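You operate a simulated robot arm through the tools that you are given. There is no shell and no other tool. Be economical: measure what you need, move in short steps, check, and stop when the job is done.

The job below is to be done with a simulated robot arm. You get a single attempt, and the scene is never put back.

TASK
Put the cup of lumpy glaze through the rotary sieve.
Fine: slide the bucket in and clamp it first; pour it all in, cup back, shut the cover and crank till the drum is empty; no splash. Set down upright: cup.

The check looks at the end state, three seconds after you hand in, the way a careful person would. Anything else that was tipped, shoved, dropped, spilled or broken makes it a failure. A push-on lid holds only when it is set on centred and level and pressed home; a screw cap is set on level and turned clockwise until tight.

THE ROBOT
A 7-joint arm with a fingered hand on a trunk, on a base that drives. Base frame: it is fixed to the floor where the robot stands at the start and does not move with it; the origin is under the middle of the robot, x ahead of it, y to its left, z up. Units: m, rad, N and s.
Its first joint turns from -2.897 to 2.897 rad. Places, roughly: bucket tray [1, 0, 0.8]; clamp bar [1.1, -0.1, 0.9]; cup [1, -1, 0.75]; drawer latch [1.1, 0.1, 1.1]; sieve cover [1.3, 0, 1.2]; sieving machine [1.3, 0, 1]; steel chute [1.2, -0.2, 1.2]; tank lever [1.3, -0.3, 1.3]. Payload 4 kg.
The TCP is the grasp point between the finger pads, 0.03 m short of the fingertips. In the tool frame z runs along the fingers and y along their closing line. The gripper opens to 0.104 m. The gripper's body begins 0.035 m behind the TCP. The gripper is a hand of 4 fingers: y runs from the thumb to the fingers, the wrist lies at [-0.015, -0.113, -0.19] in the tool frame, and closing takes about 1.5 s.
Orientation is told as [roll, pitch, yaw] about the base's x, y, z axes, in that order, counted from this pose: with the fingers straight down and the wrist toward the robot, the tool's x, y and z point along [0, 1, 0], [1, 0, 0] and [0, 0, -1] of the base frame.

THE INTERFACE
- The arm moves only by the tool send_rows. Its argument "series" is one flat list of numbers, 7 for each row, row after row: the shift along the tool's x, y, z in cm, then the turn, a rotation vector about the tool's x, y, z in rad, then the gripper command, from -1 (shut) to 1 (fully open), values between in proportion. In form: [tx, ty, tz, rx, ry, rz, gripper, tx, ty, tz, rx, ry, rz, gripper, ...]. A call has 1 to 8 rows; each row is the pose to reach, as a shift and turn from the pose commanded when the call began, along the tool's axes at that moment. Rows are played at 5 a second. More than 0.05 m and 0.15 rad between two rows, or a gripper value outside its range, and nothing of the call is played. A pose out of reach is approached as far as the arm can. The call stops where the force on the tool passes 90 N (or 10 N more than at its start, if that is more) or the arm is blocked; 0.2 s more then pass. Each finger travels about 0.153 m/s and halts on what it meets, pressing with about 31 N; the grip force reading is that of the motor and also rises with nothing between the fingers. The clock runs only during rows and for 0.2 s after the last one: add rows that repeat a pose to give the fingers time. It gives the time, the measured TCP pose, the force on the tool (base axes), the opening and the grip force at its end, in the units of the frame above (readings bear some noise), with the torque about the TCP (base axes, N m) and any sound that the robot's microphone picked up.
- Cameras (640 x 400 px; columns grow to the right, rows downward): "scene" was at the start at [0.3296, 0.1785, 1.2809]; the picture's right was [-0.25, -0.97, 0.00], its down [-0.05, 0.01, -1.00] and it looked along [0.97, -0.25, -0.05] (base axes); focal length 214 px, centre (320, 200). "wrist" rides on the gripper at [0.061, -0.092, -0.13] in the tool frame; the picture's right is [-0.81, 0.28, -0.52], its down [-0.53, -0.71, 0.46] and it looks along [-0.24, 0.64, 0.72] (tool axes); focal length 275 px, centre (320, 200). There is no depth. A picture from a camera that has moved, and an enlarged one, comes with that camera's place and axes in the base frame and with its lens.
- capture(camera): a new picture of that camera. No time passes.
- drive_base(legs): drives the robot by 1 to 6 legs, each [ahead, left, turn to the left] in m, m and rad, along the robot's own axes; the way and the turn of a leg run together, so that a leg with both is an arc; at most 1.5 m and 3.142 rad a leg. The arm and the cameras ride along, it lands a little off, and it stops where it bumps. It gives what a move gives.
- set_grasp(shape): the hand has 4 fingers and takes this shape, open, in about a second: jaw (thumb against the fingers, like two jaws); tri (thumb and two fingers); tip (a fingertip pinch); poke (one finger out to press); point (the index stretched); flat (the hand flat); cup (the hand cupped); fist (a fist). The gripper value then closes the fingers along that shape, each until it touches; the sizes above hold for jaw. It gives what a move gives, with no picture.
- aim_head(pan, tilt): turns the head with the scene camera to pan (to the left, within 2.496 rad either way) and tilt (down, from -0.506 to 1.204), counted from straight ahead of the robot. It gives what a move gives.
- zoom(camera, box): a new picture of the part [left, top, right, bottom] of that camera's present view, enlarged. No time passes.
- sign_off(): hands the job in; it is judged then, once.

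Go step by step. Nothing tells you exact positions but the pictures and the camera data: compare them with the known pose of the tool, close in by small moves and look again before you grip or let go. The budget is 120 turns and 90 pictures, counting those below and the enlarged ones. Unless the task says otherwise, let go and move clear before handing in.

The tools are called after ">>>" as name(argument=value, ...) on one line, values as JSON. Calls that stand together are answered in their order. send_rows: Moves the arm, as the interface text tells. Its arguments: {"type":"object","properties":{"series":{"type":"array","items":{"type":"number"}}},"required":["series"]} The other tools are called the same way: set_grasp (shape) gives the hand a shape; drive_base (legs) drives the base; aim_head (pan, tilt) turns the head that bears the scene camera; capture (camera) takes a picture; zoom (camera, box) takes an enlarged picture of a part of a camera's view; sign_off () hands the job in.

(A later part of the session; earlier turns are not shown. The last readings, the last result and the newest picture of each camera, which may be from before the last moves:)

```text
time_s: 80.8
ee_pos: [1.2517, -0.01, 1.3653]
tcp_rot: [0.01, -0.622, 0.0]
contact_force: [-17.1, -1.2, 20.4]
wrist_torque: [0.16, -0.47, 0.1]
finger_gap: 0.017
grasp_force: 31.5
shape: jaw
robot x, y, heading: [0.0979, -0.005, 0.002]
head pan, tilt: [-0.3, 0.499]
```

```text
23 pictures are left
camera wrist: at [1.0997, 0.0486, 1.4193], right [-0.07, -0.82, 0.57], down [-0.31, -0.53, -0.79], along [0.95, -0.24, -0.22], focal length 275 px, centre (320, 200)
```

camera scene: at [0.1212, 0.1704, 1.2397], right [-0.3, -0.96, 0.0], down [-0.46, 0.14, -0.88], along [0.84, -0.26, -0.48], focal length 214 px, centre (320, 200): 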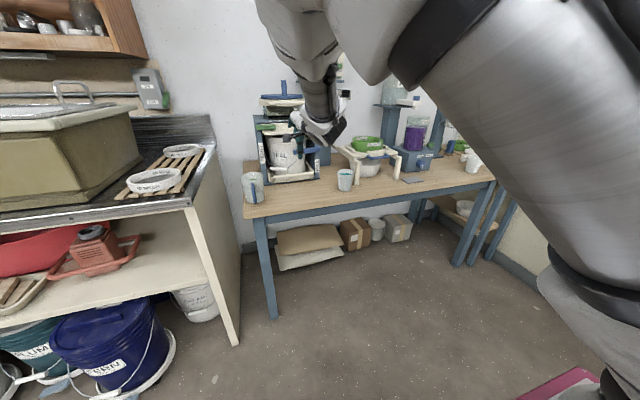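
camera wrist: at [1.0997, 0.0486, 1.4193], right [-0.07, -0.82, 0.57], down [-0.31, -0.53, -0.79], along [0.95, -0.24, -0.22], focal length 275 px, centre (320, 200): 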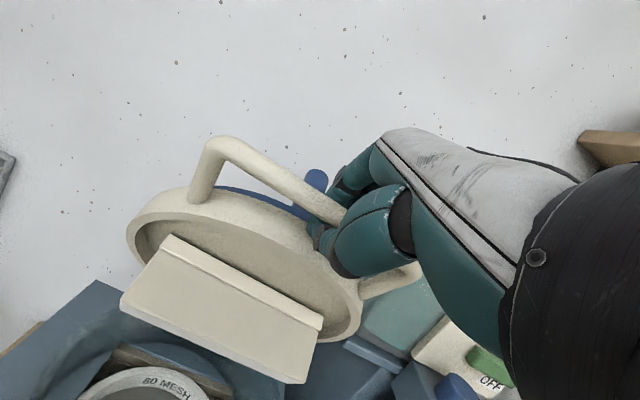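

Holding. Continue alternating: base forward, hand up.

>>> drive_base(legs=[[0.02, 0, 0]])

>>> send_rows(series=[0, 1.0, -1.4, 0, 0, 0, -1, 0, 1.0, -1.4, 0, 0, 0, -1])

>>> drive_base(legs=[[0.025, 0, 0]])

>>> send_rows(series=[0, 1.0, -1.4, 0, 0, 0, -1, 0, 1.0, -1.4, 0, 0, 0, -1])

>>> drive_base(legs=[[0.03, 0, 0]])

>>> send_rows(series=[0, 0.8, -1.2, 0, 0, 0, -1, 0, 0.8, -1.2, 0, 0, 0, -1])

```text
time_s: 81.6
ee_pos: [1.2685, -0.01, 1.3742]
tcp_rot: [0.012, -0.631, -0.002]
contact_force: [-27.6, -2.3, 44.2]
wrist_torque: [0.44, -1.07, 0.21]
finger_gap: 0.0177
grasp_force: 31.4
shape: jaw
robot x, y, heading: [0.1144, -0.004, 0.006]
head pan, tilt: [-0.3, 0.499]
```

```text
time_s: 82.2
ee_pos: [1.2677, -0.0154, 1.3785]
tcp_rot: [0.011, -0.625, -0.002]
contact_force: [2.1, 2.5, -5.9]
wrist_torque: [-0.03, 0.04, 0.01]
finger_gap: 0.0163
grasp_force: 31.3
shape: jaw
out of reach, approached as far as the arm can: row 1, 2
robot x, y, heading: [0.12, -0.0013, 0.002]
head pan, tilt: [-0.3, 0.499]
```

```text
time_s: 83.0
ee_pos: [1.2924, -0.0171, 1.38]
tcp_rot: [0.012, -0.628, -0.002]
contact_force: [0.1, -1.3, -2.8]
wrist_torque: [0.03, -0.02, 0.01]
finger_gap: 0.0162
grasp_force: 30.6
shape: jaw
robot x, y, heading: [0.1445, -0.0034, 0.003]
head pan, tilt: [-0.3, 0.499]
```

```text
time_s: 83.6
ee_pos: [1.2908, -0.0194, 1.3847]
tcp_rot: [0.009, -0.626, 0.003]
contact_force: [2.5, -0.9, -9.0]
wrist_torque: [-0.03, 0.0, -0.01]
finger_gap: 0.016
grasp_force: 31.3
shape: jaw
out of reach, approached as far as the arm can: row 1, 2
robot x, y, heading: [0.1414, -0.006, 0.003]
head pan, tilt: [-0.3, 0.499]
```

```text
time_s: 84.4
ee_pos: [1.319, -0.0199, 1.3862]
tcp_rot: [0.011, -0.631, 0.003]
contact_force: [-1.4, -0.6, -1.5]
wrist_torque: [0.02, -0.01, 0.02]
finger_gap: 0.0162
grasp_force: 30.9
shape: jaw
robot x, y, heading: [0.1722, -0.0049, 0.003]
head pan, tilt: [-0.3, 0.499]
```

```text
time_s: 85.0
ee_pos: [1.3142, -0.0211, 1.3962]
tcp_rot: [0.01, -0.63, 0.004]
contact_force: [1.6, -0.2, -9.6]
wrist_torque: [-0.03, -0.02, 0.0]
finger_gap: 0.0161
grasp_force: 31.4
shape: jaw
out of reach, approached as far as the arm can: row 1, 2
robot x, y, heading: [0.1723, -0.0033, 0.005]
head pan, tilt: [-0.3, 0.499]
```

Forces dropped; check the picture.

>>> capture(camera="wrist")

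```text
22 pictures are left
camera wrist: at [1.1613, 0.0365, 1.4477], right [-0.08, -0.82, 0.57], down [-0.3, -0.53, -0.79], along [0.95, -0.23, -0.21], focal length 275 px, centre (320, 200)
```

wrist: 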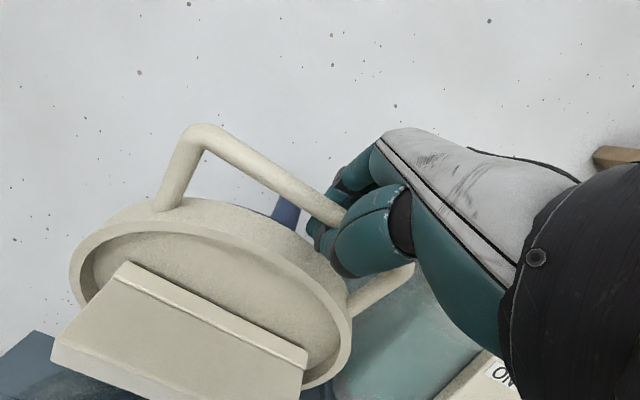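

Still gripping; continue toward vertical.

>>> drive_base(legs=[[0.03, 0, 0]])

>>> send_rows(series=[0, 0.8, -1.0, 0, 0, 0, -1, 0, 0.8, -1.0, 0, 0, 0, -1])

>>> drive_base(legs=[[0.03, 0, 0]])

>>> send_rows(series=[0, 0.7, -0.7, 0, 0, 0, -1, 0, 0.7, -0.7, 0, 0, 0, -1])

>>> drive_base(legs=[[0.035, 0, 0]])

>>> send_rows(series=[0, 0.7, -0.4, 0, 0, 0, -1, 0, 0.7, -0.4, 0, 0, 0, -1])

>>> drive_base(legs=[[0.035, 0, 0]])

>>> capture(camera="wrist")

```text
time_s: 85.8
ee_pos: [1.3433, -0.0213, 1.3969]
tcp_rot: [0.011, -0.634, 0.005]
contact_force: [0.1, 0.2, -1.7]
wrist_torque: [0.0, -0.02, 0.0]
finger_gap: 0.016
grasp_force: 31.1
shape: jaw
robot x, y, heading: [0.207, -0.0001, 0.002]
head pan, tilt: [-0.3, 0.499]
```

```text
time_s: 86.4
ee_pos: [1.3423, -0.0224, 1.4]
tcp_rot: [0.008, -0.636, 0.006]
contact_force: [3.2, 1.0, -13.3]
wrist_torque: [0.0, -0.12, -0.02]
finger_gap: 0.0158
grasp_force: 31.3
shape: jaw
out of reach, approached as far as the arm can: row 1, 2
robot x, y, heading: [0.2016, -0.0029, -0.002]
head pan, tilt: [-0.3, 0.499]
```

```text
time_s: 87.3
ee_pos: [1.3707, -0.0214, 1.4009]
tcp_rot: [0.01, -0.636, 0.006]
contact_force: [-1.0, -0.5, -0.8]
wrist_torque: [-0.03, -0.03, -0.02]
finger_gap: 0.0159
grasp_force: 30.6
shape: jaw
robot x, y, heading: [0.2348, -0.0015, 0.002]
head pan, tilt: [-0.3, 0.499]
```

```text
time_s: 87.9
ee_pos: [1.3682, -0.0232, 1.4063]
tcp_rot: [0.009, -0.635, 0.006]
contact_force: [2.6, 0.3, -18.6]
wrist_torque: [-0.03, -0.22, 0.0]
finger_gap: 0.0167
grasp_force: 30.4
shape: jaw
out of reach, approached as far as the arm can: row 1, 2
robot x, y, heading: [0.2321, -0.0034, 0.001]
head pan, tilt: [-0.3, 0.499]
```

```text
time_s: 88.7
ee_pos: [1.4021, -0.0227, 1.4091]
tcp_rot: [0.009, -0.641, 0.004]
contact_force: [0.4, 0.9, -4.5]
wrist_torque: [0.0, -0.07, 0.0]
finger_gap: 0.0158
grasp_force: 30.7
shape: jaw
robot x, y, heading: [0.2688, -0.0028, 0.002]
head pan, tilt: [-0.3, 0.499]
```

```text
time_s: 89.3
ee_pos: [1.402, -0.0218, 1.4103]
tcp_rot: [0.011, -0.642, 0.003]
contact_force: [0.8, 1.1, -17.3]
wrist_torque: [-0.01, -0.18, -0.02]
finger_gap: 0.0161
grasp_force: 31.3
shape: jaw
out of reach, approached as far as the arm can: row 1, 2
robot x, y, heading: [0.2684, -0.0037, -0.001]
head pan, tilt: [-0.3, 0.499]
```

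```text
time_s: 90.2
ee_pos: [1.4369, -0.0228, 1.4114]
tcp_rot: [0.01, -0.643, 0.005]
contact_force: [-0.3, -0.1, -19.4]
wrist_torque: [-0.05, -0.18, 0.04]
finger_gap: 0.0171
grasp_force: 31.4
shape: jaw
robot x, y, heading: [0.3021, -0.0019, 0.0]
head pan, tilt: [-0.3, 0.499]
```

```text
21 pictures are left
camera wrist: at [1.2838, 0.0354, 1.4623], right [-0.08, -0.82, 0.57], down [-0.29, -0.53, -0.8], along [0.95, -0.23, -0.2], focal length 275 px, centre (320, 200)
```

wrist: 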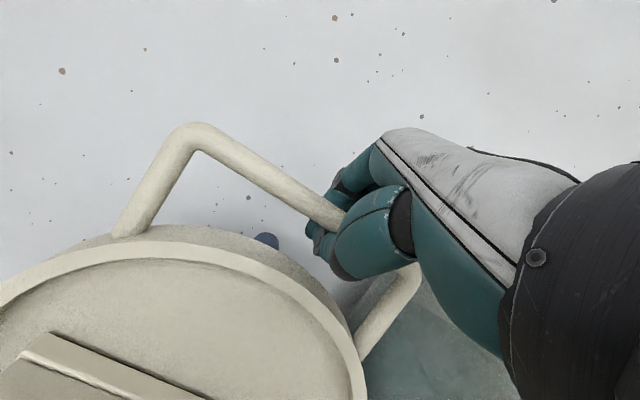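

The lid is about vertical; advance a little more until it rests back.

>>> drive_base(legs=[[0.03, 0, 0]])

>>> send_rows(series=[0, -0.4, 0.6, 0, 0, 0, -1, 0, -0.4, 0.6, 0, 0, 0, -1])

>>> drive_base(legs=[[0.03, 0, 0]])

>>> capture(camera="wrist")

```text
time_s: 91.0
ee_pos: [1.4656, -0.0222, 1.4125]
tcp_rot: [0.008, -0.64, 0.008]
contact_force: [-31.7, 1.2, -27.8]
wrist_torque: [-0.04, -0.69, -0.01]
finger_gap: 0.0195
grasp_force: 31.1
shape: jaw
robot x, y, heading: [0.3386, -0.005, -0.002]
head pan, tilt: [-0.3, 0.499]
```

```text
time_s: 91.6
ee_pos: [1.4674, -0.0215, 1.4052]
tcp_rot: [0.009, -0.642, 0.005]
contact_force: [-5.4, -0.2, -3.7]
wrist_torque: [-0.01, -0.14, 0.01]
finger_gap: 0.0163
grasp_force: 31.0
shape: jaw
robot x, y, heading: [0.334, -0.0036, 0.001]
head pan, tilt: [-0.3, 0.499]
```

```text
time_s: 92.5
ee_pos: [1.4817, -0.0211, 1.4069]
tcp_rot: [0.007, -0.629, 0.012]
contact_force: [-60.9, -2.9, -21.9]
wrist_torque: [0.06, -1.53, 0.12]
finger_gap: 0.0214
grasp_force: 31.1
shape: jaw
robot x, y, heading: [0.3589, -0.0015, 0.005]
head pan, tilt: [-0.3, 0.499]
stopped in leg 1: the force on the tool passed its limit at 105 N (the readings are from after the stop); the commanded pose is now the measured one
```

```text
20 pictures are left
camera wrist: at [1.3298, 0.0371, 1.4596], right [-0.07, -0.81, 0.58], down [-0.3, -0.53, -0.79], along [0.95, -0.23, -0.21], focal length 275 px, centre (320, 200)
```

wrist: 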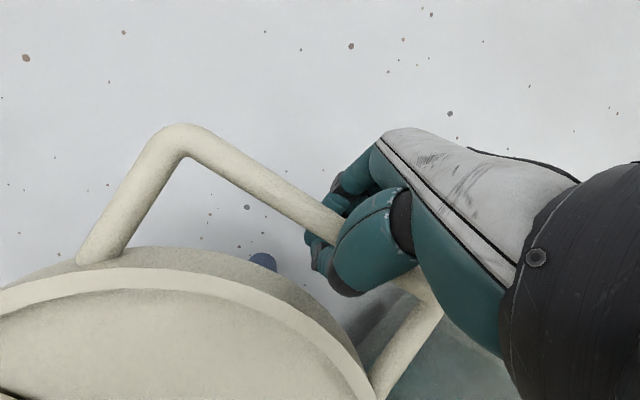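

The cover is open against its stop. Open the fingers, withdraw up and level, then back away.

>>> send_rows(series=[0, 0, 0, 0, 0, 0, 1, 0, 0, 0, 0, 0, 0, 1, 0, 0, 0, 0, 0, 0, 1, 0, 0, 0, 0, 0, 0, 1, 0, 0, -1.5, -0.13, 0, 0, 1, 0, 0, -3, -0.26, 0, 0, 1, 0, 0, -5, -0.39, 0, 0, 1, 0, -1, -7, -0.5, 0, 0, 1])

>>> capture(camera="wrist")

```text
time_s: 94.3
ee_pos: [1.4384, -0.0213, 1.4567]
tcp_rot: [0.02, -1.132, 0.0]
contact_force: [0.4, 0.3, -3.6]
wrist_torque: [0.01, -0.16, -0.01]
finger_gap: 0.104
grasp_force: 0.0
shape: jaw
robot x, y, heading: [0.3553, -0.001, -0.0]
head pan, tilt: [-0.3, 0.499]
```

```text
19 pictures are left
camera wrist: at [1.2791, 0.037, 1.4293], right [-0.34, -0.82, 0.46], down [0.12, -0.52, -0.84], along [0.93, -0.23, 0.28], focal length 275 px, centre (320, 200)
```

wrist: 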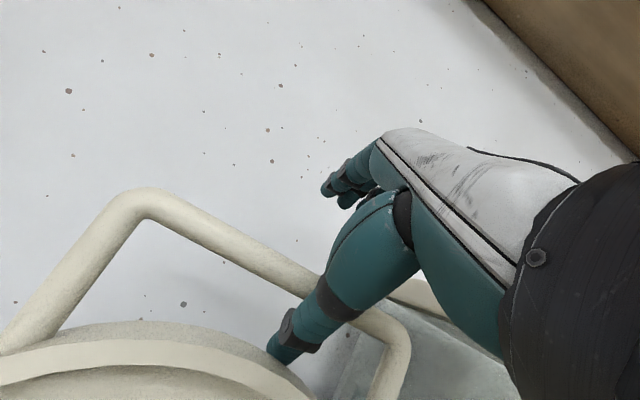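

The cover stays open. Back away, go right toward the cup, and begin lowering while rolling the wrist for a side grip.

>>> drive_base(legs=[[-0.45, 0, 0], [0, -0.22, 0]])

>>> send_rows(series=[0, -4.37, 0.4, 0, 0, -0.14, 1, 0, -8.7, 0.8, 0, 0, -0.28, 1, 0, -13.1, 1.2, 0, 0, -0.42, 1, 0, -17.5, 1.6, 0, 0, -0.56, 1, 0, -21.8, 2, 0, 0, -0.7, 1, 0, -26.2, 2.4, 0, 0, -0.84, 1, 0, -30.6, 2.8, 0, 0, -0.98, 1, 0, -35, 3.1, 0, 0, -1.12, 1])

```text
time_s: 98.3
ee_pos: [0.9864, -0.2421, 1.4551]
tcp_rot: [0.018, -1.132, 0.002]
contact_force: [0.9, 0.7, -0.1]
wrist_torque: [-0.04, 0.02, -0.01]
finger_gap: 0.1036
grasp_force: 0.0
shape: jaw
robot x, y, heading: [-0.0933, -0.2242, 0.002]
head pan, tilt: [-0.3, 0.499]
```

```text
time_s: 100.2
ee_pos: [0.8647, -0.2432, 1.1252]
tcp_rot: [-1.088, -0.411, 1.386]
contact_force: [-0.3, 0.2, 0.6]
wrist_torque: [-0.05, 0.01, -0.01]
finger_gap: 0.1036
grasp_force: 0.0
shape: jaw
robot x, y, heading: [-0.0921, -0.2231, 0.0]
head pan, tilt: [-0.3, 0.499]
```

Rolling works. Finish the roll to a level, sideways grip and lower in front of the cup.

>>> send_rows(series=[3.5, -1.5, 1.7, -0.01, -0.04, -0.08, 1, 6.9, -3.1, 3.4, -0.02, -0.08, -0.15, 1, 10.4, -4.6, 5.1, -0.03, -0.12, -0.23, 1, 13.8, -6.2, 6.7, -0.04, -0.16, -0.3, 1, 17.3, -7.7, 8.4, -0.05, -0.2, -0.38, 1, 20.7, -9.3, 10.1, -0.056, -0.24, -0.45, 1, 24.2, -10.8, 11.8, -0.056, -0.24, -0.45, 1, 24.2, -10.8, 11.8, -0.056, -0.24, -0.45, 1])

>>> capture(camera="wrist")

>>> capture(camera="scene")

```text
time_s: 102.0
ee_pos: [0.8596, -0.2311, 0.8361]
tcp_rot: [-1.377, -0.004, 1.59]
contact_force: [0.2, -0.6, -0.9]
wrist_torque: [0.01, -0.03, 0.01]
finger_gap: 0.1037
grasp_force: 0.2
shape: jaw
robot x, y, heading: [-0.093, -0.2203, 0.004]
head pan, tilt: [-0.3, 0.499]
```

```text
18 pictures are left
camera wrist: at [0.7203, -0.3267, 0.8001], right [-0.36, 0.26, 0.9], down [0.56, -0.71, 0.43], along [0.75, 0.66, 0.1], focal length 275 px, centre (320, 200)
```

wrist: 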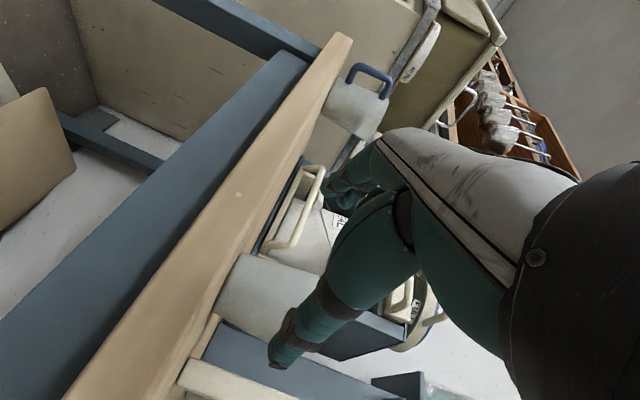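

```text
17 pictures are left
camera scene: at [0.2339, -0.0481, 1.2397], right [-0.29, -0.96, 0.0], down [-0.46, 0.14, -0.88], along [0.84, -0.26, -0.48], focal length 214 px, centre (320, 200)
```

scene: 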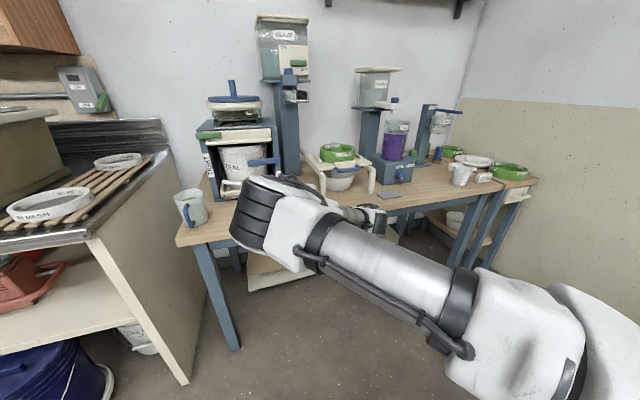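

The cover looks shut again in the scene view; zoom to verify.

>>> zoom(camera="scene", box=[190, 70, 290, 210])

```text
2.86 times, centred on (240, 140) of scene
camera zoom: at [0.2339, -0.0481, 1.2397], right [-0.29, -0.96, 0.0], down [-0.46, 0.14, -0.88], along [0.84, -0.26, -0.48], focal length 613 px, centre (549, 371)
```

zoom: 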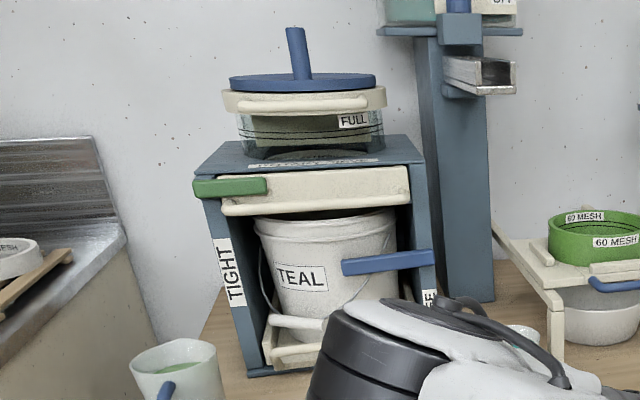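

The cover fell shut: my withdrawal dragged it forward to vertical. I'll reverse the hand's roll and go back to re-open it, this time releasing straight upward.

>>> send_rows(series=[-4.1, -0.2, -0.8, 0.01, 0.04, 0.07, 1, -8.1, -0.4, -1.5, 0.02, 0.08, 0.14, 1, -12.2, -0.6, -2.3, 0.03, 0.12, 0.21, 1, -16.3, -0.8, -3, 0.04, 0.16, 0.28, 1, -20.4, -1, -3.8, 0.05, 0.2, 0.36, 1, -24.4, -1.1, -4.5, 0.056, 0.24, 0.45, 1, -28.5, -1.2, -5.3, 0.056, 0.24, 0.45, 1])

>>> send_rows(series=[-0.5, 0.2, 0.1, 0, 0, 0.14, 1, -1, 0.5, 0.2, 0, 0, 0.28, 1, -1.4, 0.7, 0.3, 0, 0, 0.42, 1, -1.9, 0.9, 0.4, 0, 0, 0.56, 1, -2.4, 1.2, 0.5, 0, 0, 0.7, 1, -2.9, 1.4, 0.6, 0, 0, 0.84, 0.4, -3.3, 1.6, 0.7, 0, 0, 0.98, 0.2, -3.8, 1.8, 0.8, 0, 0, 1.12, 0.2])

>>> drive_base(legs=[[0, 0.235, 0]])

```text
time_s: 103.5
ee_pos: [0.8628, -0.2457, 1.1247]
tcp_rot: [-1.084, -0.412, 1.38]
contact_force: [0.9, 0.4, -1.0]
wrist_torque: [-0.01, 0.01, 0.01]
finger_gap: 0.1042
grasp_force: 0.0
shape: jaw
robot x, y, heading: [-0.0935, -0.2257, 0.0]
head pan, tilt: [-0.3, 0.499]
```

```text
time_s: 105.3
ee_pos: [0.8888, -0.2453, 1.1596]
tcp_rot: [0.021, -1.129, -0.005]
contact_force: [-0.2, -0.1, 0.5]
wrist_torque: [0.01, 0.01, 0.01]
finger_gap: 0.0628
grasp_force: 0.0
shape: jaw
robot x, y, heading: [-0.0942, -0.2238, 0.005]
head pan, tilt: [-0.3, 0.499]
```

```text
time_s: 107.1
ee_pos: [0.8874, -0.0056, 1.1597]
tcp_rot: [0.014, -1.129, 0.005]
contact_force: [0.0, 0.1, 0.4]
wrist_torque: [0.0, 0.02, -0.01]
finger_gap: 0.063
grasp_force: 0.0
shape: jaw
robot x, y, heading: [-0.0943, 0.0145, 0.005]
head pan, tilt: [-0.3, 0.499]
```

Drive in and re-grip the handle as before.

>>> drive_base(legs=[[0.22, 0, 0]])

>>> send_rows(series=[0, 0.8, 1.6, -0.07, 0, 0, 0.2, 0, 1.6, 3.3, -0.07, 0, 0, 0.2, 0, 2.4, 4.8, -0.07, 0, 0, 0.2, 0, 2.4, 4.8, -0.07, 0, 0, 0.2, 0, 2.4, 4.8, -0.07, 0, 0, -1, 0, 2.4, 4.8, -0.07, 0, 0, -1, 0, 2.4, 4.8, -0.07, 0, 0, -1])

```text
time_s: 108.8
ee_pos: [1.1071, -0.0059, 1.1594]
tcp_rot: [0.016, -1.132, 0.007]
contact_force: [0.5, -0.9, -1.1]
wrist_torque: [-0.03, 0.0, 0.0]
finger_gap: 0.0629
grasp_force: 0.1
shape: jaw
robot x, y, heading: [0.1279, 0.0123, 0.003]
head pan, tilt: [-0.3, 0.499]
```

```text
time_s: 110.4
ee_pos: [1.1571, -0.0037, 1.1635]
tcp_rot: [0.018, -1.204, 0.003]
contact_force: [-55.2, 0.4, 8.2]
wrist_torque: [0.23, -3.1, 0.38]
finger_gap: 0.032
grasp_force: 30.7
shape: jaw
robot x, y, heading: [0.1253, 0.0151, 0.002]
head pan, tilt: [-0.3, 0.499]
```

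Grip is wedged (gap 0.032). Open, back off 1 cm, close again.

>>> send_rows(series=[0, 0, 0, 0, 0, 0, 0.2, 0, -0.2, -0.5, 0, 0, 0, 0.2, 0, -0.2, -0.6, 0, 0, 0, 0.2, 0, -0.2, -0.6, 0, 0, 0, -1, 0, -0.2, -0.6, 0, 0, 0, -1, 0, -0.2, -0.6, 0, 0, 0, -1])

>>> capture(camera="wrist")

```text
time_s: 111.8
ee_pos: [1.155, -0.0042, 1.1622]
tcp_rot: [0.018, -1.204, 0.003]
contact_force: [-8.3, -1.5, 2.1]
wrist_torque: [0.11, -1.83, 0.12]
finger_gap: 0.0312
grasp_force: 30.7
shape: jaw
robot x, y, heading: [0.1251, 0.0145, 0.003]
head pan, tilt: [-0.3, 0.499]
```

```text
15 pictures are left
camera wrist: at [0.9974, 0.0529, 1.1245], right [-0.37, -0.82, 0.44], down [0.18, -0.52, -0.83], along [0.91, -0.23, 0.34], focal length 275 px, centre (320, 200)
```

wrist: 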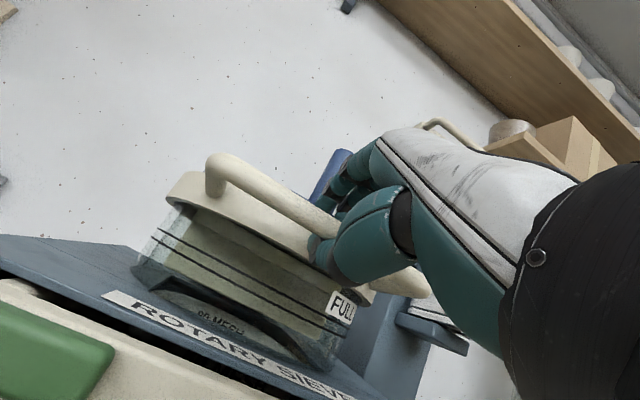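

Gripping the bar firmly. Lift along the refined arc (hinge ≈ (1.413, 1.162)).

>>> send_rows(series=[0, 3.62, -1.09, 0.1, 0, 0, -1, 0, 7.36, -1.61, 0.2, 0, 0, -1, 0, 11.14, -1.58, 0.3, 0, 0, -1, 0, 14.87, -0.98, 0.4, 0, 0, -1, 0, 18.47, 0.16, 0.5, 0, 0, -1, 0, 21.0, 1.2, 0.55, 0, 0, -1])

```text
time_s: 113.2
ee_pos: [1.2398, -0.0032, 1.3539]
tcp_rot: [0.005, -0.652, 0.019]
contact_force: [-13.1, 8.1, 16.2]
wrist_torque: [0.15, -0.95, 0.29]
finger_gap: 0.0225
grasp_force: 30.8
shape: jaw
out of reach, approached as far as the arm can: row 5
robot x, y, heading: [0.1254, 0.0116, 0.006]
head pan, tilt: [-0.3, 0.499]
```

Now continue with alternating base advances and small lifts to the stop.

>>> drive_base(legs=[[0.025, 0, 0]])

>>> send_rows(series=[0, 0.9, -1.2, 0, 0, 0, -1])

>>> drive_base(legs=[[0.025, 0, 0]])

>>> send_rows(series=[0, 1.0, -1.3, 0, 0, 0, -1])

>>> drive_base(legs=[[0.03, 0, 0]])

>>> send_rows(series=[0, 0.8, -1.0, 0, 0, 0, -1])

>>> drive_base(legs=[[0.03, 0, 0]])

>>> send_rows(series=[0, 0.6, -0.8, 0, 0, 0, -1])

>>> drive_base(legs=[[0.03, 0, 0]])

>>> send_rows(series=[0, 0.3, -0.4, 0, 0, 0, -1])

>>> drive_base(legs=[[0.035, 0, 0]])

>>> drive_base(legs=[[0.035, 0, 0]])

```text
time_s: 114.0
ee_pos: [1.2594, -0.0039, 1.3638]
tcp_rot: [0.011, -0.667, 0.018]
contact_force: [-37.0, 12.8, 57.3]
wrist_torque: [0.35, -1.66, 0.55]
finger_gap: 0.0224
grasp_force: 30.7
shape: jaw
robot x, y, heading: [0.1493, 0.0124, 0.007]
head pan, tilt: [-0.3, 0.499]
```

```text
time_s: 114.4
ee_pos: [1.2652, -0.004, 1.3734]
tcp_rot: [0.009, -0.659, 0.018]
contact_force: [0.5, 2.9, -5.4]
wrist_torque: [-0.02, 0.02, -0.01]
finger_gap: 0.0199
grasp_force: 30.9
shape: jaw
robot x, y, heading: [0.1492, 0.0138, 0.008]
head pan, tilt: [-0.3, 0.499]
```

```text
time_s: 115.2
ee_pos: [1.2903, -0.0039, 1.3761]
tcp_rot: [0.011, -0.662, 0.016]
contact_force: [-0.6, -1.7, -3.9]
wrist_torque: [0.01, -0.03, 0.02]
finger_gap: 0.0199
grasp_force: 30.8
shape: jaw
robot x, y, heading: [0.1772, 0.013, 0.007]
head pan, tilt: [-0.3, 0.499]
```

```text
time_s: 115.6
ee_pos: [1.2908, -0.0043, 1.3897]
tcp_rot: [0.009, -0.658, 0.018]
contact_force: [3.7, -0.9, -11.7]
wrist_torque: [-0.01, 0.1, -0.01]
finger_gap: 0.019
grasp_force: 30.8
shape: jaw
robot x, y, heading: [0.1765, 0.0126, 0.006]
head pan, tilt: [-0.3, 0.499]
```

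```text
time_s: 116.5
ee_pos: [1.3213, -0.004, 1.3924]
tcp_rot: [0.011, -0.663, 0.017]
contact_force: [-0.6, 0.1, -0.6]
wrist_torque: [-0.04, -0.01, -0.05]
finger_gap: 0.0194
grasp_force: 30.9
shape: jaw
robot x, y, heading: [0.2039, 0.0146, 0.004]
head pan, tilt: [-0.3, 0.499]
```

```text
time_s: 116.8
ee_pos: [1.3217, -0.0047, 1.4004]
tcp_rot: [0.01, -0.653, 0.018]
contact_force: [7.6, -0.4, -24.7]
wrist_torque: [-0.03, -0.05, 0.0]
finger_gap: 0.0205
grasp_force: 30.9
shape: jaw
robot x, y, heading: [0.2049, 0.0124, 0.007]
head pan, tilt: [-0.3, 0.499]
```

```text
time_s: 117.7
ee_pos: [1.3511, -0.0043, 1.4062]
tcp_rot: [0.012, -0.664, 0.018]
contact_force: [0.7, 0.8, -7.6]
wrist_torque: [-0.02, 0.01, 0.0]
finger_gap: 0.0203
grasp_force: 30.6
shape: jaw
robot x, y, heading: [0.2376, 0.0148, 0.003]
head pan, tilt: [-0.3, 0.499]
```

```text
time_s: 118.1
ee_pos: [1.3539, -0.0045, 1.4117]
tcp_rot: [0.011, -0.656, 0.018]
contact_force: [4.7, -1.3, -26.8]
wrist_torque: [-0.03, -0.03, 0.01]
finger_gap: 0.0206
grasp_force: 30.9
shape: jaw
robot x, y, heading: [0.2374, 0.0162, 0.004]
head pan, tilt: [-0.3, 0.499]
```

```text
time_s: 118.9
ee_pos: [1.3819, -0.0032, 1.4147]
tcp_rot: [0.01, -0.662, 0.017]
contact_force: [2.1, 0.3, -18.1]
wrist_torque: [-0.04, 0.0, 0.02]
finger_gap: 0.0206
grasp_force: 30.8
shape: jaw
robot x, y, heading: [0.2686, 0.0108, 0.002]
head pan, tilt: [-0.3, 0.499]
```

```text
time_s: 119.3
ee_pos: [1.3836, -0.0041, 1.4168]
tcp_rot: [0.009, -0.657, 0.017]
contact_force: [2.1, 0.0, -26.0]
wrist_torque: [-0.02, -0.02, 0.0]
finger_gap: 0.0205
grasp_force: 31.1
shape: jaw
robot x, y, heading: [0.2675, 0.0158, 0.004]
head pan, tilt: [-0.3, 0.499]
```

```text
time_s: 120.2
ee_pos: [1.4189, -0.0034, 1.4195]
tcp_rot: [0.011, -0.661, 0.016]
contact_force: [-0.5, -0.2, -27.4]
wrist_torque: [-0.02, -0.03, -0.01]
finger_gap: 0.0206
grasp_force: 31.1
shape: jaw
robot x, y, heading: [0.2996, 0.014, 0.003]
head pan, tilt: [-0.3, 0.499]
```

```text
time_s: 121.0
ee_pos: [1.4524, -0.0043, 1.4203]
tcp_rot: [0.009, -0.662, 0.018]
contact_force: [-15.1, -0.2, -22.2]
wrist_torque: [-0.07, -0.07, 0.03]
finger_gap: 0.0222
grasp_force: 30.8
shape: jaw
robot x, y, heading: [0.338, 0.0151, 0.004]
head pan, tilt: [-0.3, 0.499]
```

Push the last bit to the stop, then open and withdraw straight up before backing.

>>> drive_base(legs=[[0.03, 0, 0]])

>>> send_rows(series=[0, 0, 0, 0, 0, 0, 1, 0, 0, 0, 0, 0, 0, 1, 0, 0, 0, 0, 0, 0, 1, 0, 0, 0, 0, 0, 0, 1, 0, 1.3, -1.5, 0, 0, 0, 1, 0, 2.6, -3.0, -0.1, 0, 0, 1, 0, 3.9, -4.5, -0.25, 0, 0, 1, 0, 4.8, -5.6, -0.4, 0, 0, 1])

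>>> capture(camera="wrist")

```text
time_s: 121.9
ee_pos: [1.4779, -0.004, 1.4221]
tcp_rot: [0.012, -0.659, 0.02]
contact_force: [-70.2, 2.3, -27.6]
wrist_torque: [-0.01, -0.63, 0.03]
finger_gap: 0.0307
grasp_force: 30.8
shape: jaw
robot x, y, heading: [0.3685, 0.0173, 0.001]
head pan, tilt: [-0.3, 0.499]
```

```text
time_s: 123.3
ee_pos: [1.4889, -0.0037, 1.4354]
tcp_rot: [0.0, -0.703, 0.026]
contact_force: [-21.1, -4.9, -45.0]
wrist_torque: [-0.27, -3.54, 0.21]
finger_gap: 0.0931
grasp_force: 0.0
shape: jaw
robot x, y, heading: [0.3641, 0.0144, 0.009]
head pan, tilt: [-0.3, 0.499]
stopped in row 7: the force on the tool passed its limit at 103 N (the readings are from after the stop); the commanded pose is now the measured one
```

```text
14 pictures are left
camera wrist: at [1.3317, 0.0533, 1.4754], right [-0.1, -0.81, 0.57], down [-0.24, -0.54, -0.81], along [0.97, -0.22, -0.14], focal length 275 px, centre (320, 200)
```

wrist: 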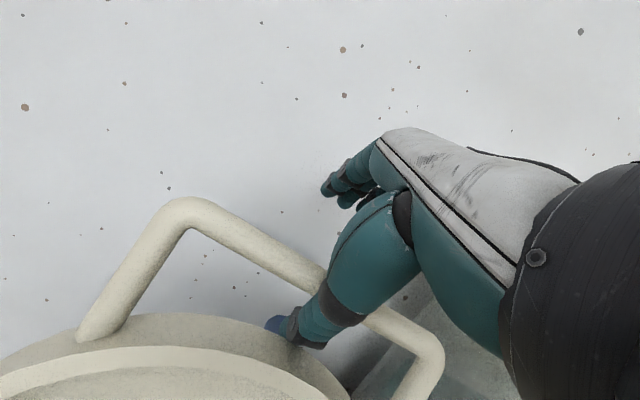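

The hand seems blocked against wall or bar. Ease back 8 mm, then go straight up.

>>> send_rows(series=[0, -0.6, -0.5, 0, 0, 0, 1, 0, 0.4, -1.6, 0, 0, 0, 1, 0, 1.3, -2.8, 0, 0, 0, 1, 0, 2.3, -3.9, 0, 0, 0, 1, 0, 3.3, -5.1, 0, 0, 0, 1, 0, 3.9, -5.9, 0, 0, 0, 1])

>>> capture(camera="wrist")

```text
time_s: 123.9
ee_pos: [1.4854, -0.0033, 1.4374]
tcp_rot: [-0.008, -0.685, 0.033]
contact_force: [-11.6, -3.4, -33.8]
wrist_torque: [-0.16, -2.67, 0.14]
finger_gap: 0.0939
grasp_force: 0.1
shape: jaw
out of reach, approached as far as the arm can: row 3
robot x, y, heading: [0.3665, 0.0168, 0.005]
head pan, tilt: [-0.3, 0.499]
stopped in row 3: the force on the tool passed its limit at 96 N (the readings are from after the stop); the commanded pose is now the measured one
```

```text
13 pictures are left
camera wrist: at [1.3291, 0.0533, 1.4809], right [-0.09, -0.81, 0.58], down [-0.25, -0.54, -0.8], along [0.96, -0.22, -0.15], focal length 275 px, centre (320, 200)
```

wrist: 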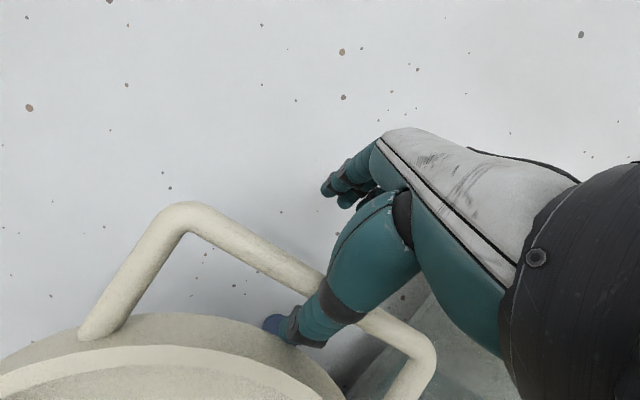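

The slanted thumb catches under the bar when going straight up; withdraw exactly along the finger direction instead.

>>> send_rows(series=[0, 0.3, 0.8, 0, 0, 0, 1, 0, 0.3, -1.0, 0, 0, 0, 1, 0, 0.3, -2.8, 0, 0, 0, 1, 0, 0.3, -4.6, 0, 0, 0, 1, 0, 0.3, -6.4, 0, 0, 0, 1, 0, 0.3, -8.2, 0, 0, 0, 1])

>>> capture(camera="wrist")

```text
time_s: 124.6
ee_pos: [1.4841, -0.0011, 1.4358]
tcp_rot: [-0.012, -0.665, 0.036]
contact_force: [-7.3, -7.5, -38.7]
wrist_torque: [-0.19, -2.96, 0.34]
finger_gap: 0.0943
grasp_force: 0.0
shape: jaw
robot x, y, heading: [0.3673, 0.0115, 0.006]
head pan, tilt: [-0.3, 0.499]
stopped in row 3: the force on the tool passed its limit at 103 N (the readings are from after the stop); the commanded pose is now the measured one
```

```text
12 pictures are left
camera wrist: at [1.3289, 0.0545, 1.4826], right [-0.08, -0.81, 0.59], down [-0.27, -0.55, -0.79], along [0.96, -0.22, -0.17], focal length 275 px, centre (320, 200)
```

wrist: 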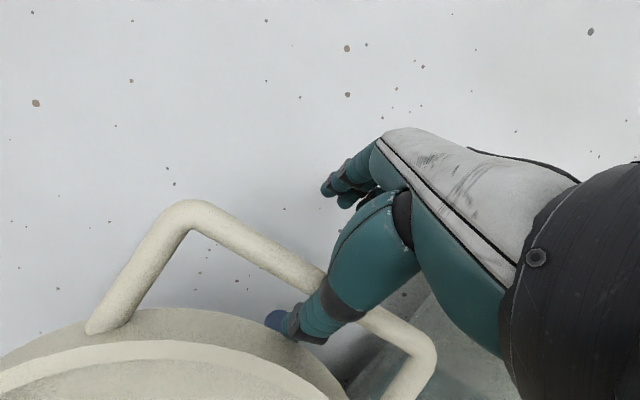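

The fully opened thumb hooks the bar. I'll re-centre, half-close so thumb and fingers run parallel, and then withdraw along the fingers.

>>> send_rows(series=[0, -1.2, 0.3, 0, 0, 0, 0.3, 0, -1.2, 0.3, 0, 0, 0, 0.1, 0, -1.2, 0.3, 0, 0, 0, 0.1, 0, -1.2, -1.2, 0, 0, 0, 0.1, 0, -1.2, -2.7, 0, 0, 0, 0.1, 0, -1.2, -4.2, 0, 0, 0, 0.1, 0, -1.2, -5.7, 0, 0, 0, 0.1, 0, -1.2, -7.2, 0, 0, 0, 0.1])

>>> capture(camera="wrist")

```text
time_s: 126.4
ee_pos: [1.4258, -0.0013, 1.4918]
tcp_rot: [-0.009, -0.673, 0.037]
contact_force: [-0.3, -0.2, -0.2]
wrist_torque: [0.01, -0.02, -0.01]
finger_gap: 0.0577
grasp_force: 0.2
shape: jaw
robot x, y, heading: [0.3657, 0.0148, 0.003]
head pan, tilt: [-0.3, 0.499]
```

```text
11 pictures are left
camera wrist: at [1.2706, 0.0545, 1.5363], right [-0.08, -0.81, 0.58], down [-0.26, -0.55, -0.8], along [0.96, -0.22, -0.16], focal length 275 px, centre (320, 200)
```

wrist: 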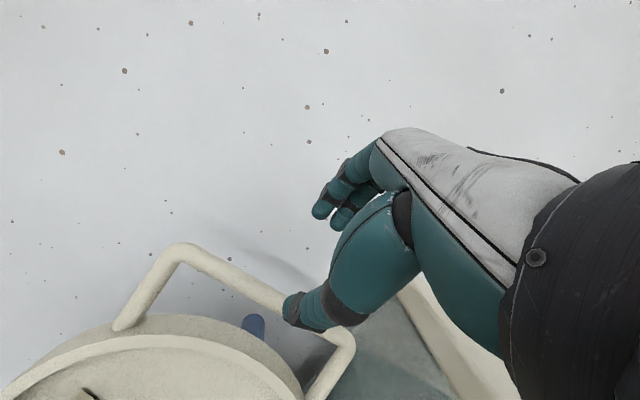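

Free now, and the lid remains back. Withdraw a bit more, back away and check the lid.

>>> send_rows(series=[0, 0, -1.5, 0, 0, 0, 0.1, 0, 0, -3, 0, 0, 0, 0.1])

>>> drive_base(legs=[[-0.45, 0, 0]])

>>> drive_base(legs=[[0, -0.23, 0]])

>>> capture(camera="scene")

```text
time_s: 127.0
ee_pos: [1.4073, -0.0026, 1.5155]
tcp_rot: [-0.012, -0.673, 0.037]
contact_force: [1.4, -0.2, -1.0]
wrist_torque: [0.0, -0.01, -0.01]
finger_gap: 0.0576
grasp_force: 0.0
shape: jaw
robot x, y, heading: [0.3663, 0.0198, 0.002]
head pan, tilt: [-0.3, 0.499]
```

```text
time_s: 129.8
ee_pos: [0.9471, -0.006, 1.5159]
tcp_rot: [-0.01, -0.674, 0.034]
contact_force: [0.2, 0.0, -0.9]
wrist_torque: [0.0, 0.06, 0.0]
finger_gap: 0.0576
grasp_force: 0.1
shape: jaw
robot x, y, heading: [-0.0937, 0.0137, 0.003]
head pan, tilt: [-0.3, 0.499]
```

```text
time_s: 131.5
ee_pos: [0.9471, -0.2413, 1.5161]
tcp_rot: [-0.011, -0.675, 0.029]
contact_force: [-1.0, -0.1, -0.7]
wrist_torque: [-0.02, 0.05, -0.02]
finger_gap: 0.0577
grasp_force: 0.0
shape: jaw
robot x, y, heading: [-0.0886, -0.2179, 0.0]
head pan, tilt: [-0.3, 0.499]
```

```text
10 pictures are left
camera scene: at [0.2345, -0.0449, 1.2397], right [-0.3, -0.96, 0.0], down [-0.46, 0.14, -0.88], along [0.84, -0.26, -0.48], focal length 214 px, centre (320, 200)
```

scene: 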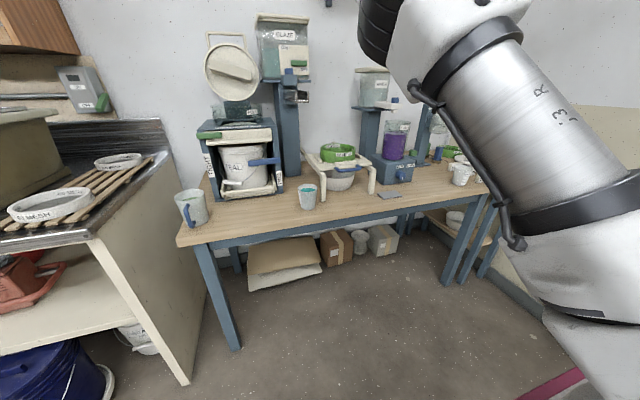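

The cover stays open, and the cup is at about (1.0, -0.225). Now bring the hand to the side-grip pre-pose again, along the earlier path.

>>> send_rows(series=[0, -0.2, 1.8, -0.12, 0, 0.006, 1, 0, -0.4, 3.6, -0.24, 0, 0.012, 1, 0, -0.6, 5.4, -0.36, 0, 0.018, 1, 0, -0.8, 7.1, -0.457, -0.008, 0.023, 1])

>>> send_rows(series=[0, -4.37, 0.4, 0, 0, -0.14, 1, 0, -8.7, 0.8, 0, 0, -0.28, 1, 0, -13.1, 1.2, 0, 0, -0.42, 1, 0, -17.5, 1.6, 0, 0, -0.56, 1, 0, -21.8, 2, 0, 0, -0.7, 1, 0, -26.2, 2.4, 0, 0, -0.84, 1, 0, -30.6, 2.8, 0, 0, -0.98, 1, 0, -35, 3.1, 0, 0, -1.12, 1])

>>> send_rows(series=[3.5, -1.5, 1.7, -0.01, -0.04, -0.08, 1, 6.9, -3.1, 3.4, -0.02, -0.08, -0.15, 1, 10.4, -4.6, 5.1, -0.03, -0.12, -0.23, 1, 13.8, -6.2, 6.7, -0.04, -0.16, -0.3, 1, 17.3, -7.7, 8.4, -0.05, -0.2, -0.38, 1, 20.7, -9.3, 10.1, -0.056, -0.24, -0.45, 1, 24.2, -10.8, 11.8, -0.056, -0.24, -0.45, 1, 24.2, -10.8, 11.8, -0.056, -0.24, -0.45, 1])

>>> capture(camera="wrist")

```text
time_s: 132.5
ee_pos: [0.9851, -0.241, 1.4552]
tcp_rot: [0.013, -1.132, -0.007]
contact_force: [-0.3, 0.4, 1.0]
wrist_torque: [0.01, -0.01, 0.04]
finger_gap: 0.104
grasp_force: 0.2
shape: jaw
robot x, y, heading: [-0.0906, -0.2189, -0.0]
head pan, tilt: [-0.3, 0.499]
```

```text
time_s: 134.3
ee_pos: [0.8647, -0.2415, 1.1262]
tcp_rot: [-1.087, -0.409, 1.374]
contact_force: [-0.6, -1.0, 0.1]
wrist_torque: [-0.01, 0.0, 0.0]
finger_gap: 0.1038
grasp_force: 0.0
shape: jaw
robot x, y, heading: [-0.0959, -0.221, -0.001]
head pan, tilt: [-0.3, 0.499]
```

```text
time_s: 136.1
ee_pos: [0.8578, -0.2311, 0.835]
tcp_rot: [-1.374, -0.003, 1.576]
contact_force: [-0.3, -0.7, -0.3]
wrist_torque: [0.01, 0.03, -0.01]
finger_gap: 0.104
grasp_force: 0.1
shape: jaw
robot x, y, heading: [-0.0888, -0.218, 0.004]
head pan, tilt: [-0.3, 0.499]
```

```text
9 pictures are left
camera wrist: at [0.7171, -0.3253, 0.7998], right [-0.35, 0.27, 0.9], down [0.55, -0.71, 0.43], along [0.75, 0.65, 0.1], focal length 275 px, centre (320, 200)
```

wrist: 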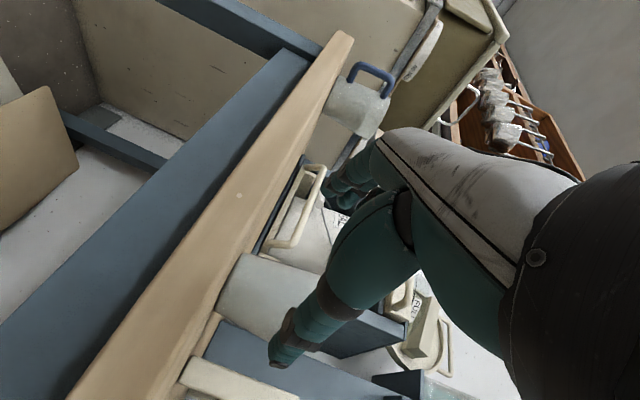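

The cup lies between thumb and fingers' track. Drive forward 13 cm and check.

>>> drive_base(legs=[[0.09, 0, 0]])

>>> drive_base(legs=[[0.045, 0.0, 0]])

>>> capture(camera="wrist")

```text
time_s: 137.2
ee_pos: [0.9474, -0.2296, 0.8338]
tcp_rot: [-1.374, -0.003, 1.578]
contact_force: [0.3, 0.1, 0.2]
wrist_torque: [0.0, 0.03, -0.02]
finger_gap: 0.1037
grasp_force: 0.1
shape: jaw
robot x, y, heading: [-0.0009, -0.2179, 0.005]
head pan, tilt: [-0.3, 0.499]
```

```text
time_s: 138.1
ee_pos: [0.9901, -0.2273, 0.8353]
tcp_rot: [-1.374, -0.007, 1.581]
contact_force: [-42.7, 17.4, 2.7]
wrist_torque: [-0.15, 0.0, -2.48]
finger_gap: 0.1038
grasp_force: 0.0
shape: jaw
robot x, y, heading: [0.0391, -0.2202, 0.002]
head pan, tilt: [-0.3, 0.499]
```

```text
8 pictures are left
camera wrist: at [0.8506, -0.3218, 0.8006], right [-0.35, 0.27, 0.9], down [0.56, -0.71, 0.43], along [0.75, 0.65, 0.1], focal length 275 px, centre (320, 200)
```

wrist: 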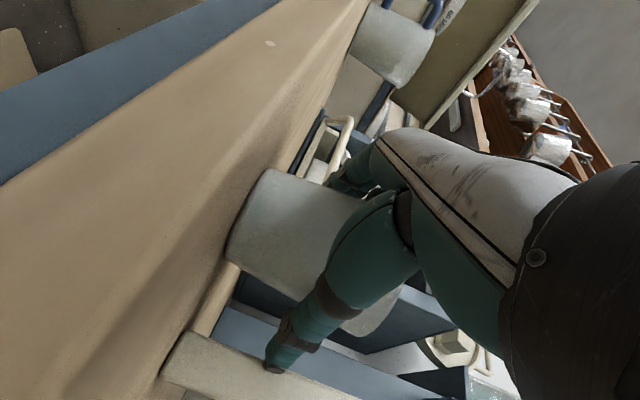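

The thumb touched the stand's leg, but the cup is within the jaws. Close now (closing moves the thumb off the leg).

>>> send_rows(series=[0.15, 0, -0.8, 0, 0, 0, 0.8, 0.15, 0, -0.8, 0, 0, 0, 0.5, 0.15, 0, -0.8, 0, 0, 0, 0.2, 0.15, 0, -0.8, 0, 0, 0, -0.1, 0.15, 0, -0.8, 0, 0, 0, -0.5, 0.15, 0, -0.8, 0, 0, 0, -0.8, 0.15, 0, -0.8, 0, 0, 0, -0.8])

>>> capture(camera="wrist")

```text
time_s: 139.7
ee_pos: [0.9836, -0.2288, 0.8349]
tcp_rot: [-1.371, -0.006, 1.582]
contact_force: [0.7, 0.1, 0.0]
wrist_torque: [-0.04, 0.0, 0.05]
finger_gap: 0.0571
grasp_force: 30.4
shape: jaw
robot x, y, heading: [0.037, -0.2213, 0.001]
head pan, tilt: [-0.3, 0.499]
```

```text
7 pictures are left
camera wrist: at [0.8434, -0.3228, 0.7997], right [-0.35, 0.27, 0.9], down [0.56, -0.71, 0.43], along [0.75, 0.65, 0.1], focal length 275 px, centre (320, 200)
```

wrist: 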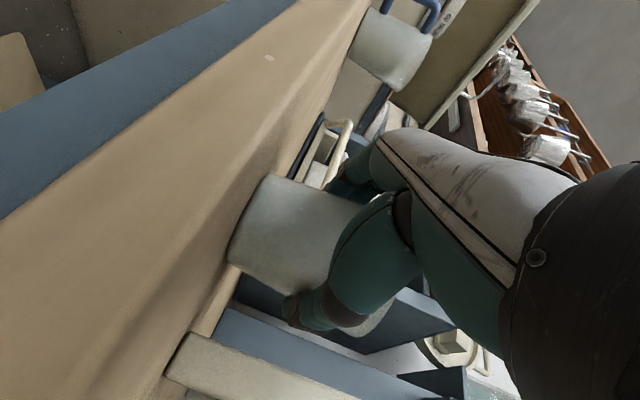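

Cup gripped (gap 0.057) at TCP (0.984, -0.229, 0.835). Lift gently, back off a bit, and move left in front of the machine.

>>> send_rows(series=[-0.8, 0, -0.16, 0, 0, 0, -0.8, -2.4, 0, -0.5, 0, 0, 0, -0.8, -4.9, 0, -1, 0, 0, 0, -0.8, -7.4, 0, -1.5, 0, 0, 0, -0.8, -9.8, 0, -2, 0, 0, 0, -0.8, -12.3, 0, -2.5, 0, 0, 0, -0.8, -14.2, 0, -2.9, 0, 0, 0, -0.8, -15, 0, -3.05, 0, 0, 0, -0.8])

>>> drive_base(legs=[[-0.1, 0, 0]])

>>> drive_base(legs=[[0, 0.26, 0]])

>>> capture(camera="scene")

```text
time_s: 141.5
ee_pos: [0.983, -0.2271, 0.9881]
tcp_rot: [-1.372, -0.006, 1.582]
contact_force: [0.9, 0.4, -3.9]
wrist_torque: [0.01, 0.02, 0.0]
finger_gap: 0.057
grasp_force: 31.1
shape: jaw
robot x, y, heading: [0.041, -0.2182, 0.006]
head pan, tilt: [-0.3, 0.499]
```

```text
time_s: 142.7
ee_pos: [0.8823, -0.2278, 0.9874]
tcp_rot: [-1.372, -0.005, 1.58]
contact_force: [0.3, 0.2, -3.1]
wrist_torque: [0.0, 0.04, 0.02]
finger_gap: 0.057
grasp_force: 31.2
shape: jaw
robot x, y, heading: [-0.0614, -0.2194, 0.004]
head pan, tilt: [-0.3, 0.499]
```

```text
time_s: 144.5
ee_pos: [0.8825, 0.0321, 0.9877]
tcp_rot: [-1.369, -0.006, 1.581]
contact_force: [1.5, 0.8, -3.9]
wrist_torque: [-0.02, 0.02, 0.03]
finger_gap: 0.0569
grasp_force: 31.0
shape: jaw
robot x, y, heading: [-0.0619, 0.0386, -0.001]
head pan, tilt: [-0.3, 0.499]
```

```text
6 pictures are left
camera scene: at [0.2682, 0.2158, 1.2397], right [-0.29, -0.96, 0.0], down [-0.46, 0.14, -0.88], along [0.84, -0.26, -0.48], focal length 214 px, centre (320, 200)
```

scene: 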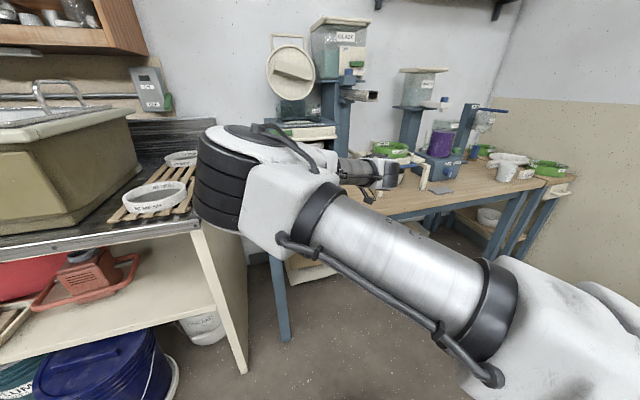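

The cup is held upright and the cover is open. Raise smoothly to pouring height.

>>> send_rows(series=[-0.8, 0, 0, 0, 0, 0, -0.8, -2.5, 0, 0.1, 0, 0, 0, -0.8, -5, 0, 0.3, 0, 0, 0, -0.8, -7.5, 0, 0.4, 0, 0, 0, -0.8, -10, 0, 0.6, 0, 0, 0, -0.8, -12, 0, 0.7, 0, 0, 0, -0.8, -13.3, 0, 0.8, 0, 0, 0, -0.8, -13.7, 0, 0.8, 0, 0, 0, -0.8])

>>> send_rows(series=[-0.8, 0, 0, 0, 0, 0, -0.8, -2.5, 0, 0.1, 0, 0, 0, -0.8, -5, 0, 0.3, 0, 0, 0, -0.8, -7.5, 0, 0.4, 0, 0, 0, -0.8, -10, 0, 0.6, 0, 0, 0, -0.8, -12, 0, 0.7, 0, 0, 0, -0.8, -13.3, 0, 0.8, 0, 0, 0, -0.8, -13.7, 0, 0.8, 0, 0, 0, -0.8])

>>> drive_base(legs=[[0.25, 0, 0]])

```text
time_s: 146.3
ee_pos: [0.9158, 0.0308, 1.1215]
tcp_rot: [-1.373, -0.005, 1.579]
contact_force: [0.2, 0.2, -2.7]
wrist_torque: [0.02, 0.03, 0.01]
finger_gap: 0.0572
grasp_force: 30.6
shape: jaw
robot x, y, heading: [-0.0631, 0.0416, 0.003]
head pan, tilt: [-0.3, 0.499]
```

```text
time_s: 148.1
ee_pos: [0.951, 0.0311, 1.2534]
tcp_rot: [-1.371, -0.006, 1.58]
contact_force: [-0.4, -0.6, -3.4]
wrist_torque: [-0.02, 0.05, 0.05]
finger_gap: 0.0567
grasp_force: 31.1
shape: jaw
robot x, y, heading: [-0.0619, 0.038, 0.0]
head pan, tilt: [-0.3, 0.499]
```

```text
time_s: 150.0
ee_pos: [1.2027, 0.0335, 1.2528]
tcp_rot: [-1.371, -0.006, 1.583]
contact_force: [-0.1, -0.5, -3.9]
wrist_torque: [0.02, 0.05, -0.01]
finger_gap: 0.0568
grasp_force: 30.5
shape: jaw
robot x, y, heading: [0.1906, 0.041, -0.005]
head pan, tilt: [-0.3, 0.499]
```

Advance the last 8 cm and check with one picture.

>>> drive_base(legs=[[0.085, 0, 0]])

>>> capture(camera="wrist")

```text
time_s: 151.0
ee_pos: [1.2882, 0.0377, 1.253]
tcp_rot: [-1.371, -0.006, 1.583]
contact_force: [0.2, -0.9, -2.9]
wrist_torque: [-0.03, 0.02, -0.02]
finger_gap: 0.0569
grasp_force: 31.0
shape: jaw
robot x, y, heading: [0.2738, 0.0454, 0.002]
head pan, tilt: [-0.3, 0.499]
```

```text
5 pictures are left
camera wrist: at [1.149, -0.0576, 1.2184], right [-0.35, 0.27, 0.9], down [0.56, -0.71, 0.43], along [0.75, 0.66, 0.1], focal length 275 px, centre (320, 200)
```

wrist: 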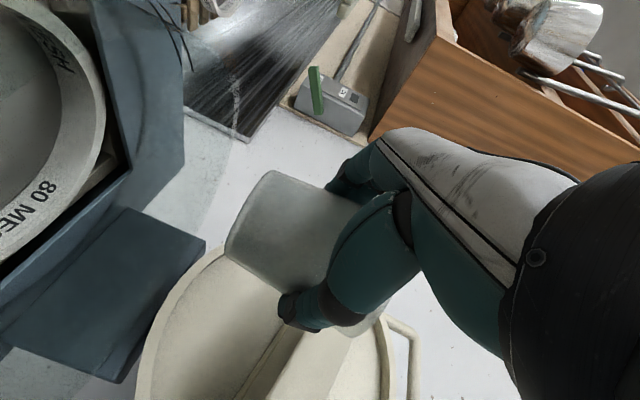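

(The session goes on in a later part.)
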